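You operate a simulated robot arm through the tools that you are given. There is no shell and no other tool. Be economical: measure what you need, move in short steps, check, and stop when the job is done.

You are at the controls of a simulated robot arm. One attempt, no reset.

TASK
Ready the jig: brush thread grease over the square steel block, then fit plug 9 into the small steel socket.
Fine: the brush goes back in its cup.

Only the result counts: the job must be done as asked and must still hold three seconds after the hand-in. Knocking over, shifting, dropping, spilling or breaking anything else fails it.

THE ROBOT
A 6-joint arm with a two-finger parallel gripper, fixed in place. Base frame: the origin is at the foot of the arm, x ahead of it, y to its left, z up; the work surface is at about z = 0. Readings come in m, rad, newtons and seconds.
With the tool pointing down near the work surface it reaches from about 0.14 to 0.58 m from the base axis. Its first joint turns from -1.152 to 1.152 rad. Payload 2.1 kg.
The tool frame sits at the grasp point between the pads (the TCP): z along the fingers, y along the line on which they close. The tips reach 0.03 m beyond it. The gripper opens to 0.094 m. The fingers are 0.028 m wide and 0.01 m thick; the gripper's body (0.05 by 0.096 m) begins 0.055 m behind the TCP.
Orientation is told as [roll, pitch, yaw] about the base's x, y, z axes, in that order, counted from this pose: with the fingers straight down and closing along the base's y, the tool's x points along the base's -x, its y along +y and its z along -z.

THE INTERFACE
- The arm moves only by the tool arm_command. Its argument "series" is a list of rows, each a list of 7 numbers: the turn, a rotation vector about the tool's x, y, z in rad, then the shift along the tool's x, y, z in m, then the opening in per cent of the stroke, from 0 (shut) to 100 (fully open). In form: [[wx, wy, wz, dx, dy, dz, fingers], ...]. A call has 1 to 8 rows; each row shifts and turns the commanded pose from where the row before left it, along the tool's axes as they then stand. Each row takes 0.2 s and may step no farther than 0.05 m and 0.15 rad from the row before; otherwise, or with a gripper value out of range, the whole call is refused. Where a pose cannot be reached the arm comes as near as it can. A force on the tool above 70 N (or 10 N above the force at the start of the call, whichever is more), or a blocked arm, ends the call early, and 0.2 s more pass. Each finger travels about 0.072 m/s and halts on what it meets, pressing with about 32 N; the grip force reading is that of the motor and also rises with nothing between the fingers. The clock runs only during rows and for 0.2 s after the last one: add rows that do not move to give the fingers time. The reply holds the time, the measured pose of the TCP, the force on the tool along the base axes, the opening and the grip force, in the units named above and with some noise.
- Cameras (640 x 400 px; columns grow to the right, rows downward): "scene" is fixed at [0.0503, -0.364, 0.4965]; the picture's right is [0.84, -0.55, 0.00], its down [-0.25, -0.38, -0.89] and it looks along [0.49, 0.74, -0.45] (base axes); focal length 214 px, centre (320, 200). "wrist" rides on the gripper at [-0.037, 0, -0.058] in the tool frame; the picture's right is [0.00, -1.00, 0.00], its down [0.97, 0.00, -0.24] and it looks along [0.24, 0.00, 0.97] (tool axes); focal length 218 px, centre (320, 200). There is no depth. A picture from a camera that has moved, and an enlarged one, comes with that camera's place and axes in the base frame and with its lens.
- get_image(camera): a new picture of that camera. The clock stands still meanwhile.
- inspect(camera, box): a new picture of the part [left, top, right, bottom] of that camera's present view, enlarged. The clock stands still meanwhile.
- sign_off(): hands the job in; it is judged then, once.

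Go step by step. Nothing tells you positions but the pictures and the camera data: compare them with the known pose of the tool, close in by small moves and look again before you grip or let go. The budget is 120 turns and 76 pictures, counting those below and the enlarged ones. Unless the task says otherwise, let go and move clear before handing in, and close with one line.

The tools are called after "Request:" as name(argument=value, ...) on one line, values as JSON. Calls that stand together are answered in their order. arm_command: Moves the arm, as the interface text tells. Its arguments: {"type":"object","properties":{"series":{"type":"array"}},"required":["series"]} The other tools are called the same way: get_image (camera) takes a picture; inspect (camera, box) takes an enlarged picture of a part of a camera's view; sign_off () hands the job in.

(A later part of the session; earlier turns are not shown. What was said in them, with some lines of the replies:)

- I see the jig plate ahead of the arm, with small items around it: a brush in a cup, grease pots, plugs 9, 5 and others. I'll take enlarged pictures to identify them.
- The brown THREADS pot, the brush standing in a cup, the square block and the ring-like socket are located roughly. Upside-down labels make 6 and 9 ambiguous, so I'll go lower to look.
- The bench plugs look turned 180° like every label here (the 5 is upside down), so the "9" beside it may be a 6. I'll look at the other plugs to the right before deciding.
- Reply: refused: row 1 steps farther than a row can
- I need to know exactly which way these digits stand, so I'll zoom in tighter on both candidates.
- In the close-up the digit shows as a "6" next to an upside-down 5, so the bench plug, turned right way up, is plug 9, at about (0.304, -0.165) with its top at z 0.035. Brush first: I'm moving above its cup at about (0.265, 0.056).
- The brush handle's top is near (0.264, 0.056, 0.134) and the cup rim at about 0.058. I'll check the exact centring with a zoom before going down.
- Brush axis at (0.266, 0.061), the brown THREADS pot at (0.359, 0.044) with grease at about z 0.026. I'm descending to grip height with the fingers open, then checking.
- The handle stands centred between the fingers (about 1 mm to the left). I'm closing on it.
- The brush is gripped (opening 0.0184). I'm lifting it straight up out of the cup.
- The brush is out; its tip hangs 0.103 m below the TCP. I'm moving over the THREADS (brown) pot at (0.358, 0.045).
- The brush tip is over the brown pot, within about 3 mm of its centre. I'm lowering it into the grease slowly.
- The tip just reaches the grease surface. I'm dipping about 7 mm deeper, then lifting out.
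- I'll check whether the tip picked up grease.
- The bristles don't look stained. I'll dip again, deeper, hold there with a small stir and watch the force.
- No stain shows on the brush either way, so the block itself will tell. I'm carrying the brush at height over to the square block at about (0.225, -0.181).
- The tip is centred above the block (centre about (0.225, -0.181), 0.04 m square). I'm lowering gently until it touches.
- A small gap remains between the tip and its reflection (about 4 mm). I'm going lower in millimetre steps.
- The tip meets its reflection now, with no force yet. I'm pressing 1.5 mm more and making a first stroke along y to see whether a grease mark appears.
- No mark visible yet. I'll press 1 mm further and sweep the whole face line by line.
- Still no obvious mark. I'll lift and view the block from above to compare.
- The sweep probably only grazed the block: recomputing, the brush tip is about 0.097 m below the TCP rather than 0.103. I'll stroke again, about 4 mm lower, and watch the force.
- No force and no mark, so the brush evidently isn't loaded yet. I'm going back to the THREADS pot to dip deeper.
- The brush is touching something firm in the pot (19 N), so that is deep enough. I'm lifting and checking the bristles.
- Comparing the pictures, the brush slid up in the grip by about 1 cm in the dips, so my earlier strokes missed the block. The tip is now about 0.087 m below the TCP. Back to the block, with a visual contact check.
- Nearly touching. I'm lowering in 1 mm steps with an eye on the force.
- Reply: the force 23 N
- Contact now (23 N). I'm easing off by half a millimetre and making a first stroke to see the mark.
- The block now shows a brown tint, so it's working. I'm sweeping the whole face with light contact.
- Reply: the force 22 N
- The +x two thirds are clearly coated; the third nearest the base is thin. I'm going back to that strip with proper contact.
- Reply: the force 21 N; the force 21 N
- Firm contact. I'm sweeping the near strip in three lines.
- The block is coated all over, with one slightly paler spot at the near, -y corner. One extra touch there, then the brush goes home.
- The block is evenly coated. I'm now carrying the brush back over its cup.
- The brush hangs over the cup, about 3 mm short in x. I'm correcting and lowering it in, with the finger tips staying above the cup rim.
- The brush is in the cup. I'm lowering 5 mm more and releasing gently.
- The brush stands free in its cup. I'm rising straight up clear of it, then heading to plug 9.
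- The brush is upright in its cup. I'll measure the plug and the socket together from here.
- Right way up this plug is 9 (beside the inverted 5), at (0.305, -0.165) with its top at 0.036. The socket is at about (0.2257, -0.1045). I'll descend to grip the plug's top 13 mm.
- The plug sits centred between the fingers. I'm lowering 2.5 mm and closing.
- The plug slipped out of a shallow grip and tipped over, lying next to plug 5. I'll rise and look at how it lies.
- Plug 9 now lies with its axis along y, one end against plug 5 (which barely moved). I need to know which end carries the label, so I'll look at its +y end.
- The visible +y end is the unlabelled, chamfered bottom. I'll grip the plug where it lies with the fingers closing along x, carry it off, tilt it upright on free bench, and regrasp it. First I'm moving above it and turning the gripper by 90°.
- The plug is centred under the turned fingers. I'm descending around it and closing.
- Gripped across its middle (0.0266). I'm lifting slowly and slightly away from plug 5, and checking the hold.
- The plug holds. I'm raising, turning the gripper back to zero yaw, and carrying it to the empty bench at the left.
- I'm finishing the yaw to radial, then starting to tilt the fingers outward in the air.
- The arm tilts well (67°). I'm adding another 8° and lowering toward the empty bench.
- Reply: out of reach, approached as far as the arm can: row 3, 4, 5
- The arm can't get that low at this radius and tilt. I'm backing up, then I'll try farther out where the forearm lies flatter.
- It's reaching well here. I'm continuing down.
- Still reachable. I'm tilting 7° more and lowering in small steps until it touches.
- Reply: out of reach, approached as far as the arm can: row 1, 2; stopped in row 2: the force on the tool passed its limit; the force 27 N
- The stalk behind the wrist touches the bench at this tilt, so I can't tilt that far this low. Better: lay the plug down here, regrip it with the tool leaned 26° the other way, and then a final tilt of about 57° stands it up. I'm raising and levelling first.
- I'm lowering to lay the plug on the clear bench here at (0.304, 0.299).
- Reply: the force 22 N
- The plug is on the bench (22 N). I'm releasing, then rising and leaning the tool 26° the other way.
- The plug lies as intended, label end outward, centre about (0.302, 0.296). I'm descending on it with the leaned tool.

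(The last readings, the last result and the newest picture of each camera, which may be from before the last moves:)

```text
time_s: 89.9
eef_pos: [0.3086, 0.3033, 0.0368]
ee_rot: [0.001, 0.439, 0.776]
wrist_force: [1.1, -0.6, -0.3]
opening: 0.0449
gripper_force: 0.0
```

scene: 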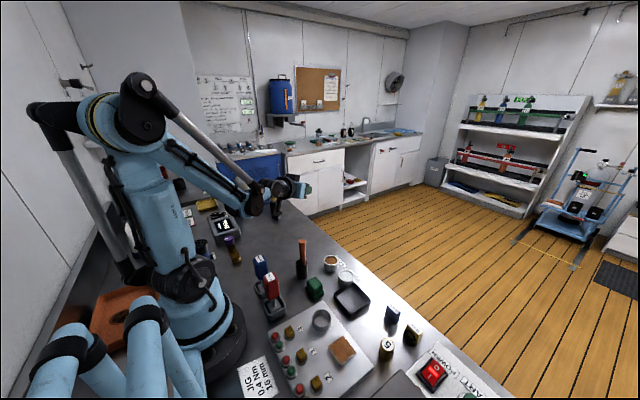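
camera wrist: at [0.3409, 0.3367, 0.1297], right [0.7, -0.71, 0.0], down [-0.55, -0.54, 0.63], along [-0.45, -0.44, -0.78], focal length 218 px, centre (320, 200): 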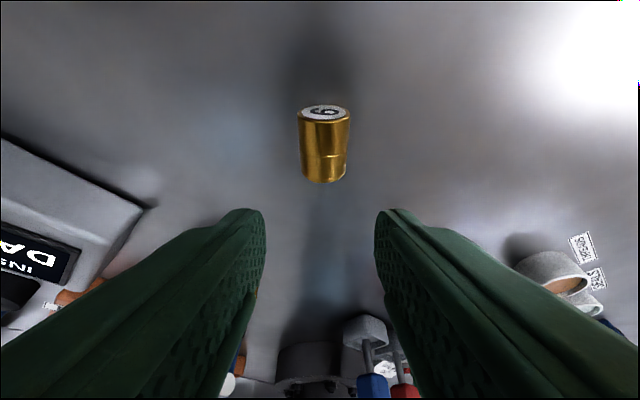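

Position is right and contact-free. I'm closing, then lifting a little.

Request:
arm_command(series=[[0, 0, 0, -0.0006, 0, 0.0012, 35], [0, 0, 0, 0, 0, 0, 20], [0, 0, 0, 0, 0, 0, 0], [0, 0, 0, 0, 0, 0, 0], [0, 0, 0, 0, 0, 0, 0]])

Request:
arm_command(series=[[0, 0, 0, 0.002, 0, -0.0045, 0], [0, 0, 0, 0.004, 0, -0.009, 0], [0, 0, 0, 0.008, 0, -0.018, 0], [0, 0, 0, 0.0128, 0, -0.0272, 0], [0, 0, 0, 0.0128, 0, -0.0272, 0], [0, 0, 0, 0, 0, 0, 0]])

```text
time_s: 91.1
eef_pos: [0.3087, 0.3043, 0.0351]
ee_rot: [0.001, 0.44, 0.777]
wrist_force: [-0.9, 0.4, 4.4]
opening: 0.0265
gripper_force: 32.5
```

```text
time_s: 92.5
eef_pos: [0.3096, 0.3017, 0.1294]
ee_rot: [0.001, 0.441, 0.776]
wrist_force: [0.8, 0.0, 0.3]
opening: 0.0263
gripper_force: 32.3
```

The plug is held. I'm now tilting the fingers outward to about 56°, which turns the plug nearly upright.

Request:
arm_command(series=[[0, -0.142, 0, 0, 0, 0, 0], [0, -0.142, 0, 0, 0, 0, 0], [0, -0.142, 0, 0, 0, 0, 0], [0, -0.142, 0, 0, 0, 0, 0], [0, -0.142, 0, 0, 0, 0, 0], [0, -0.142, 0, 0, 0, 0, 0], [0, -0.142, 0, 0, 0, 0, 0]])

Request:
arm_command(series=[[0, -0.142, 0, 0, 0, 0, 0], [0, -0.142, 0, 0, 0, 0, 0], [0, -0.142, 0, 0, 0, 0, 0], [0, 0, 0, -0.0223, 0, 0.0332, 0], [0, 0, 0, -0.0167, 0, 0.0249, 0], [0, 0, 0, 0, 0, 0, 0]])

```text
time_s: 94.1
eef_pos: [0.3109, 0.3029, 0.1303]
ee_rot: [0.002, -0.545, 0.775]
wrist_force: [0.4, -0.1, -2.1]
opening: 0.0261
gripper_force: 32.3
```

```text
time_s: 95.5
eef_pos: [0.3598, 0.3503, 0.1323]
ee_rot: [0.002, -0.969, 0.772]
wrist_force: [-0.5, -0.1, -1.3]
opening: 0.0263
gripper_force: 32.4
```

At (0.360, 0.350), tilt 56°. I'm lowering.

Request:
arm_command(series=[[0, 0, 0, 0.0361, 0, 0.0242, 0], [0, 0, 0, 0.0332, 0, 0.0223, 0], [0, 0, 0, 0.0042, 0, 0.0028, 0], [0, 0, 0, 0, 0, 0, 0]])

Request:
arm_command(series=[[0, 0, 0, 0.0025, 0, 0.0017, 0], [0, 0, 0, 0, 0, 0, 0]])

```text
time_s: 96.5
eef_pos: [0.358, 0.3505, 0.042]
ee_rot: [0.002, -0.968, 0.776]
wrist_force: [1.0, 0.3, -1.4]
opening: 0.0262
gripper_force: 32.2
```

```text
time_s: 97.1
eef_pos: [0.3578, 0.3515, 0.0389]
ee_rot: [0.002, -0.969, 0.774]
wrist_force: [-0.1, 0.3, -1.1]
opening: 0.0262
gripper_force: 32.0
```

Request:
arm_command(series=[[0, 0, 0, 0.0021, 0, 0.0014, 0], [0, 0, 0, 0, 0, 0, 0]])

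Request:
arm_command(series=[[0, 0, 0, 0.0012, 0, 0.0008, 0], [0, 0, 0, 0, 0, 0, 0]])

```text
time_s: 97.7
eef_pos: [0.3576, 0.3523, 0.0361]
ee_rot: [0.002, -0.968, 0.773]
wrist_force: [-1.0, 0.1, -1.2]
opening: 0.026
gripper_force: 32.5
```

```text
time_s: 98.3
eef_pos: [0.3586, 0.3519, 0.0353]
ee_rot: [0.003, -0.969, 0.773]
wrist_force: [0.9, 0.0, -0.9]
opening: 0.0263
gripper_force: 32.3
```

Request:
arm_command(series=[[0, 0, 0, 0.0012, 0, 0.0008, 0], [0, 0, 0, 0, 0, 0, 0]])

Request:
arm_command(series=[[0, 0, 0, 0.0012, 0, 0.0008, 0], [0, 0, 0, 0, 0, 0, 0]])

```text
time_s: 98.9
eef_pos: [0.3586, 0.3515, 0.0332]
ee_rot: [0.003, -0.969, 0.774]
wrist_force: [0.0, -0.1, -2.0]
opening: 0.0261
gripper_force: 32.3
```

```text
time_s: 99.5
eef_pos: [0.3596, 0.3519, 0.0302]
ee_rot: [0.001, -0.968, 0.773]
wrist_force: [0.9, -0.2, -1.8]
opening: 0.0264
gripper_force: 32.1
```

I'm almost there; one more millimetre, watching for contact.

Request:
arm_command(series=[[0, 0, 0, 0.0008, 0, 0.0005, 0], [0, 0, 0, 0, 0, 0, 0]])

Request:
inspect(camera="wrist", box=[220, 100, 420, 300])

```text
time_s: 100.1
eef_pos: [0.3597, 0.3523, 0.0298]
ee_rot: [0.002, -0.97, 0.773]
wrist_force: [-0.5, -0.1, 7.4]
opening: 0.0262
gripper_force: 32.2
```

```text
2.00 times, centred on (320, 200) of wrist
camera zoom: at [0.3397, 0.3322, 0.0934], right [0.7, -0.71, 0.0], down [-0.53, -0.52, -0.67], along [0.47, 0.47, -0.75], focal length 436 px, centre (320, 200)
```

zoom: 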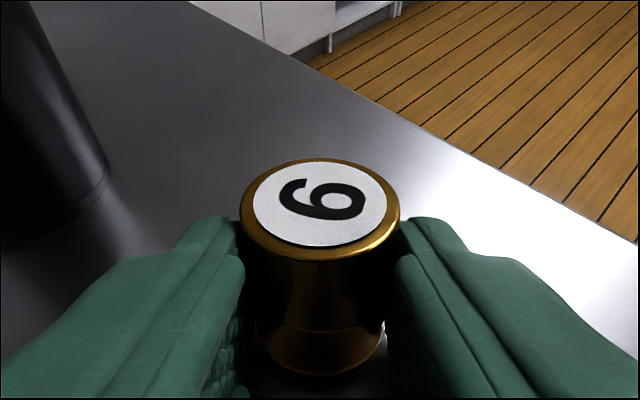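

The plug stands with the 9 on top, lightly touching the bench. I'm opening slowly and backing off along the fingers.

Request:
arm_command(series=[[0, 0, 0, 0, 0, 0, 29], [0, 0, 0, 0, 0, 0, 32], [0, 0, 0, 0, 0, 0, 40], [0, 0, 0, 0, 0, 0, 50], [0, 0, 0, 0, 0, 0, 50], [0, 0, 0, 0, 0, 0, 50]])

Request:
arm_command(series=[[0, 0, 0, 0, 0, -0.01, 50], [0, 0, 0, 0, 0, -0.025, 50], [0, 0, 0, 0, 0, -0.045, 50], [0, 0, 0, 0, 0, -0.045, 50], [0, 0, 0, 0, 0, 0, 50]])

```text
time_s: 101.5
eef_pos: [0.3592, 0.3507, 0.0304]
ee_rot: [0.003, -0.968, 0.773]
wrist_force: [-0.2, 0.7, 0.2]
opening: 0.0473
gripper_force: 0.2
```

```text
time_s: 102.7
eef_pos: [0.2862, 0.2782, 0.0998]
ee_rot: [0.002, -0.968, 0.773]
wrist_force: [-0.2, 0.4, 0.6]
opening: 0.0469
gripper_force: 0.0
```

I'm rising, levelling the tool and going back above the standing plug for a look.

Request:
arm_command(series=[[0, 0, 0, -0.036, 0, -0.0248, 50], [0, 0, 0, -0.036, 0, -0.0248, 50], [0, 0.1383, 0, 0, 0, 0, 50], [0, 0.1383, 0, 0, 0, 0, 50], [0, 0.1383, 0, 0, 0, 0, 50], [0, 0.1383, 0, 0, 0, 0, 50], [0, 0.1383, 0, 0, 0, 0, 50], [0, 0.1383, 0, 0, 0, 0, 50]])

Request:
arm_command(series=[[0, 0.1383, 0, 0, 0, 0, 50], [0, 0, 0, -0.04, 0, 0, 50], [0, 0, 0, -0.04, 0, 0, 50], [0, 0, 0, -0.04, 0, 0.02, 50], [0, 0, 0, 0, 0, 0.04, 50], [0, 0, 0, 0, 0, 0, 50]])

Request:
get_image(camera="wrist")

```text
time_s: 104.5
eef_pos: [0.2876, 0.2788, 0.1872]
ee_rot: [0.002, -0.139, 0.776]
wrist_force: [-0.1, -0.3, -0.5]
opening: 0.0469
gripper_force: 0.0
```

```text
time_s: 105.9
eef_pos: [0.3741, 0.3641, 0.1296]
ee_rot: [0.001, -0.003, 0.774]
wrist_force: [0.9, 0.4, 0.6]
opening: 0.047
gripper_force: 0.0
```

```text
1 pictures are left
camera wrist: at [0.3995, 0.3896, 0.186], right [0.7, -0.71, 0.0], down [-0.69, -0.68, 0.24], along [-0.17, -0.17, -0.97], focal length 218 px, centre (320, 200)
```

wrist: 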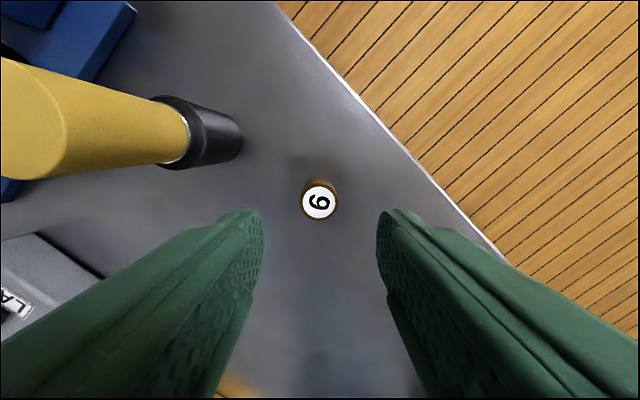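

Plug 9 is upright at (0.372, 0.363). I'm descending for a deeper grip this time (about 20 mm), then closing and lifting gently.

Request:
arm_command(series=[[0, 0, 0, 0.0016, 0.0008, 0.03, 50], [0, 0, 0, 0, 0, 0.03, 50], [0, 0, 0, 0, 0, 0.018, 50], [0, 0, 0, 0, 0, 0.0065, 50], [0, 0, 0, 0, 0, 0, 50]])

Request:
arm_command(series=[[0, 0, 0, 0, 0, 0, 35], [0, 0, 0, 0, 0, 0, 20], [0, 0, 0, 0, 0, 0, 0], [0, 0, 0, 0, 0, 0, 0], [0, 0, 0, 0, 0, 0, 0]])

Request:
arm_command(series=[[0, 0, 0, 0, 0, -0.004, 0], [0, 0, 0, 0, 0, -0.01, 0], [0, 0, 0, 0, 0, -0.02, 0], [0, 0, 0, 0, 0, -0.03, 0], [0, 0, 0, 0, 0, -0.04, 0], [0, 0, 0, 0, 0, -0.04, 0], [0, 0, 0, 0, 0, 0, 0]])

```text
time_s: 107.1
eef_pos: [0.3725, 0.362, 0.0448]
ee_rot: [0.001, -0.003, 0.774]
wrist_force: [-0.4, 0.2, 0.0]
opening: 0.0468
gripper_force: 0.1
```

```text
time_s: 108.3
eef_pos: [0.3725, 0.3633, 0.0447]
ee_rot: [0.003, -0.002, 0.774]
wrist_force: [-0.4, 0.3, -0.3]
opening: 0.0264
gripper_force: 31.9
```

```text
time_s: 109.9
eef_pos: [0.3712, 0.3631, 0.1883]
ee_rot: [0.0, -0.002, 0.775]
wrist_force: [0.0, -0.2, -1.2]
opening: 0.0262
gripper_force: 32.2
```

The plug is held. I'm raising, turning back to zero yaw and carrying it over to the socket.

Request:
arm_command(series=[[0, 0, 0, 0, 0, -0.03, 0], [0, 0, 0.1292, 0, 0, 0, 0], [0, 0, 0.1292, 0, 0, 0, 0], [0, 0, 0.1292, 0, 0, 0, 0], [0, 0, 0.1292, 0, 0, 0, 0], [0, 0, 0.1292, 0, 0, 0, 0], [0, 0, 0.1292, 0, 0, 0, 0]])

Request:
arm_command(series=[[0, 0, 0, 0.0146, -0.0468, 0, 0], [0, 0, 0, 0.0146, -0.0468, 0, 0], [0, 0, 0, 0.0146, -0.0468, 0, 0], [0, 0, 0, 0.0146, -0.0468, 0, 0], [0, 0, 0, 0.0146, -0.0468, 0, 0], [0, 0, 0, 0.0146, -0.0468, 0, 0], [0, 0, 0, 0.0146, -0.0468, 0, 0], [0, 0, 0, 0.0146, -0.0468, 0, 0]])

Request:
arm_command(series=[[0, 0, 0, 0.0146, -0.0468, 0, 0], [0, 0, 0, 0.0146, -0.0465, 0, 0], [0, 0, 0, 0, 0, 0.04, 0], [0, 0, 0, 0, 0, 0, 0]])

```text
time_s: 111.5
eef_pos: [0.3692, 0.3623, 0.2177]
ee_rot: [0.0, -0.001, 0.0]
wrist_force: [0.0, -0.3, -1.1]
opening: 0.0262
gripper_force: 30.9
```

```text
time_s: 113.3
eef_pos: [0.2553, -0.0086, 0.221]
ee_rot: [0.0, -0.001, 0.001]
wrist_force: [-0.4, 0.6, -1.4]
opening: 0.0263
gripper_force: 32.3
```

```text
time_s: 114.3
eef_pos: [0.2231, -0.1023, 0.1771]
ee_rot: [0.0, 0.0, 0.001]
wrist_force: [0.5, 0.6, -0.9]
opening: 0.0265
gripper_force: 31.8
```

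I'm over the socket area. I'm lowering to just above the rim and taking a few position readings to average out the noise.

Request:
arm_command(series=[[0, 0, 0, -0.001, -0.001, 0.04, 0], [0, 0, 0, 0, 0, 0.035, 0], [0, 0, 0, 0, 0, 0, 0]])

Request:
arm_command(series=[[0, 0, 0, 0, 0, 0, 0]])

Request:
arm_command(series=[[0, 0, 0, 0, 0, 0, 0]])

Request:
arm_command(series=[[0, 0, 0, 0, 0, 0, 0]])

```text
time_s: 115.1
eef_pos: [0.2253, -0.1062, 0.1017]
ee_rot: [0.001, 0.0, 0.0]
wrist_force: [0.2, -0.3, -0.7]
opening: 0.0263
gripper_force: 32.2
```

```text
time_s: 115.5
eef_pos: [0.2251, -0.1054, 0.1022]
ee_rot: [0.002, 0.0, 0.0]
wrist_force: [-0.6, -0.9, -1.8]
opening: 0.0263
gripper_force: 31.7
```

```text
time_s: 115.9
eef_pos: [0.2268, -0.106, 0.1028]
ee_rot: [0.002, 0.0, 0.0]
wrist_force: [-0.4, 0.2, -1.1]
opening: 0.0267
gripper_force: 31.7
```

```text
time_s: 116.3
eef_pos: [0.2268, -0.1055, 0.1024]
ee_rot: [0.0, 0.0, 0.0]
wrist_force: [-0.2, 0.4, -2.6]
opening: 0.0263
gripper_force: 31.8
```

Averaged TCP is (0.2260, -0.1058) against a socket centre of (0.2257, -0.1051). A tiny correction, then slowly down feeling for the rim.

Request:
arm_command(series=[[0, 0, 0, 0.0003, 0.0006, 0.01, 0], [0, 0, 0, 0, 0, 0.007, 0], [0, 0, 0, 0, 0, 0.002, 0], [0, 0, 0, 0, 0, 0.002, 0], [0, 0, 0, 0, 0, 0, 0]])

Request:
arm_command(series=[[0, 0, 0, 0, 0, 0.002, 0], [0, 0, 0, 0, 0, 0.002, 0], [0, 0, 0, 0, 0, 0, 0]])

```text
time_s: 117.5
eef_pos: [0.2246, -0.1055, 0.082]
ee_rot: [0.002, 0.001, 0.001]
wrist_force: [0.0, -0.1, -0.6]
opening: 0.0261
gripper_force: 32.1
```

```text
time_s: 118.3
eef_pos: [0.2253, -0.105, 0.0771]
ee_rot: [0.002, -0.001, 0.001]
wrist_force: [-0.5, -0.5, -0.6]
opening: 0.026
gripper_force: 32.4
```

Request:
arm_command(series=[[0, 0, 0, 0, 0, 0.002, 0], [0, 0, 0, 0, 0, 0.002, 0], [0, 0, 0, 0, 0, 0, 0]])

Request:
arm_command(series=[[0, 0, 0, 0, 0, 0.002, 0], [0, 0, 0, 0, 0, 0.001, 0], [0, 0, 0, 0, 0, 0, 0]])

```text
time_s: 119.1
eef_pos: [0.2242, -0.1033, 0.0723]
ee_rot: [0.002, -0.001, 0.0]
wrist_force: [0.0, -0.1, -1.4]
opening: 0.0263
gripper_force: 32.2
```

```text
time_s: 119.9
eef_pos: [0.2229, -0.1053, 0.069]
ee_rot: [0.004, 0.0, 0.0]
wrist_force: [0.2, 0.4, -1.5]
opening: 0.0262
gripper_force: 32.1
```

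It's entering freely (about 12 mm in). I'm continuing until something touches.

Request:
arm_command(series=[[0, 0, 0, 0, 0, 0.001, 0], [0, 0, 0, 0, 0, 0.001, 0], [0, 0, 0, 0, 0, 0, 0]])

Request:
arm_command(series=[[0, 0, 0, 0, 0, 0.001, 0], [0, 0, 0, 0, 0, 0.001, 0], [0, 0, 0, 0, 0, 0, 0]])

```text
time_s: 120.7
eef_pos: [0.2245, -0.1036, 0.0681]
ee_rot: [0.002, -0.001, 0.001]
wrist_force: [-5.6, 0.8, 40.1]
opening: 0.0262
gripper_force: 32.7
```

```text
time_s: 121.1
eef_pos: [0.2246, -0.105, 0.0681]
ee_rot: [0.004, 0.004, 0.001]
wrist_force: [-2.3, 2.4, 19.5]
opening: 0.0264
gripper_force: 32.7
stopped in row 1: the force on the tool passed its limit (the readings are from after the stop); the commanded pose is now the measured one
```

Firm stop at TCP 0.068, most likely the finger tips on the rim. I'm easing off, releasing, and rising clear.

Request:
arm_command(series=[[0, 0, 0, 0, 0, -0.001, 0], [0, 0, 0, 0, 0, 0, 30], [0, 0, 0, 0, 0, 0, 36], [0, 0, 0, 0, 0, 0, 42], [0, 0, 0, 0, 0, 0, 46]])

Request:
arm_command(series=[[0, 0, 0, 0, 0, -0.02, 46], [0, 0, 0, 0, 0, -0.03, 46], [0, 0, 0, 0, 0, 0, 0], [0, 0, 0, 0, 0, 0, 0], [0, 0, 0, 0, 0, 0, 0], [0, 0, 0, 0, 0, 0, 0]])

```text
time_s: 122.3
eef_pos: [0.2247, -0.1056, 0.0688]
ee_rot: [0.001, 0.006, 0.001]
wrist_force: [-0.4, -0.5, 0.6]
opening: 0.0431
gripper_force: 0.0
```

```text
time_s: 123.7
eef_pos: [0.2244, -0.1048, 0.1174]
ee_rot: [0.001, 0.002, 0.001]
wrist_force: [0.6, -0.2, 0.3]
opening: 0.0
gripper_force: 31.7
```

The fingers are closed above the plug. I'm pressing down gently on its top to find its height and make sure it is seated.

Request:
arm_command(series=[[0, 0, 0, 0, 0, 0.02, 0], [0, 0, 0, 0, 0, 0.006, 0], [0, 0, 0, 0, 0, 0.002, 0], [0, 0, 0, 0, 0, 0.002, 0], [0, 0, 0, 0, 0, 0, 0]])

Request:
arm_command(series=[[0, 0, 0, 0, 0, 0.001, 0], [0, 0, 0, 0, 0, 0.001, 0], [0, 0, 0, 0, 0, 0, 0]])

```text
time_s: 124.9
eef_pos: [0.224, -0.1061, 0.0896]
ee_rot: [0.002, 0.005, -0.002]
wrist_force: [-11.6, -2.6, 68.8]
opening: 0.0
gripper_force: 31.8
```

```text
time_s: 125.2
eef_pos: [0.2238, -0.107, 0.0884]
ee_rot: [0.0, 0.01, -0.001]
wrist_force: [-2.7, 1.4, 26.2]
opening: 0.0
gripper_force: 32.4
stopped in row 1: the force on the tool passed its limit (the readings are from after the stop); the commanded pose is now the measured one
```

The plug is seated firmly (its top at about 0.058, holding against 69 N). I'm backing away to take a last look at everything.

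Request:
arm_command(series=[[0, 0, 0, 0, 0, -0.03, 0], [0, 0, 0, 0, 0, -0.05, 0], [0, 0, 0, 0, 0, -0.05, 0], [0, 0, 0, 0, 0, -0.05, 0], [0, 0, 0, -0.03, 0.038, 0, 0], [0, 0, 0, -0.03, 0.038, 0, 0], [0, 0, 0, -0.03, 0.038, 0, 0], [0, 0, 0, -0.03, 0.038, 0, 0]])

Request:
inspect(camera="scene", box=[270, 230, 430, 370])

```text
time_s: 127.0
eef_pos: [0.3461, 0.0448, 0.273]
ee_rot: [0.001, 0.005, -0.002]
wrist_force: [0.2, -0.2, 0.4]
opening: 0.0001
gripper_force: 32.0
```

```text
2.86 times, centred on (350, 300) of scene
camera zoom: at [0.0502, -0.364, 0.4965], right [0.84, -0.55, 0.0], down [-0.25, -0.38, -0.89], along [0.49, 0.74, -0.45], focal length 613 px, centre (234, -86)
```

zoom: 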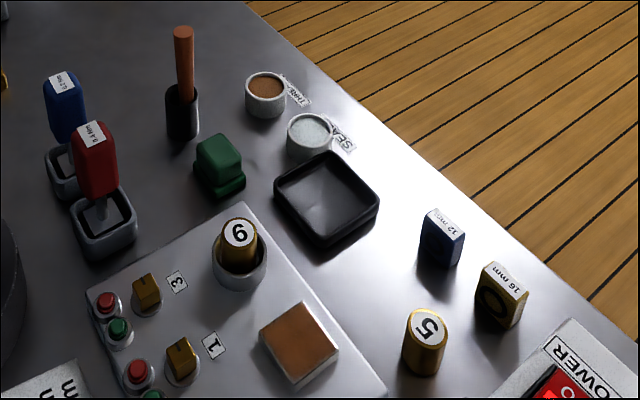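

The plug stands straight in the socket, the block is coated, the brush is in its cup, the gripper is clear and the rest is upright. I'm handing in.

Request:
sign_off()

```text
The job is handed in.
```

I handed in the job: the square block is greased with the THREADS grease, plug 9 is seated in the steel socket, and the brush is back in its cup. On the first lift plug 9 slipped out of the grip and tipped against plug 5. That pushed plug 5 about 2 mm; it stayed upright and I left it there.
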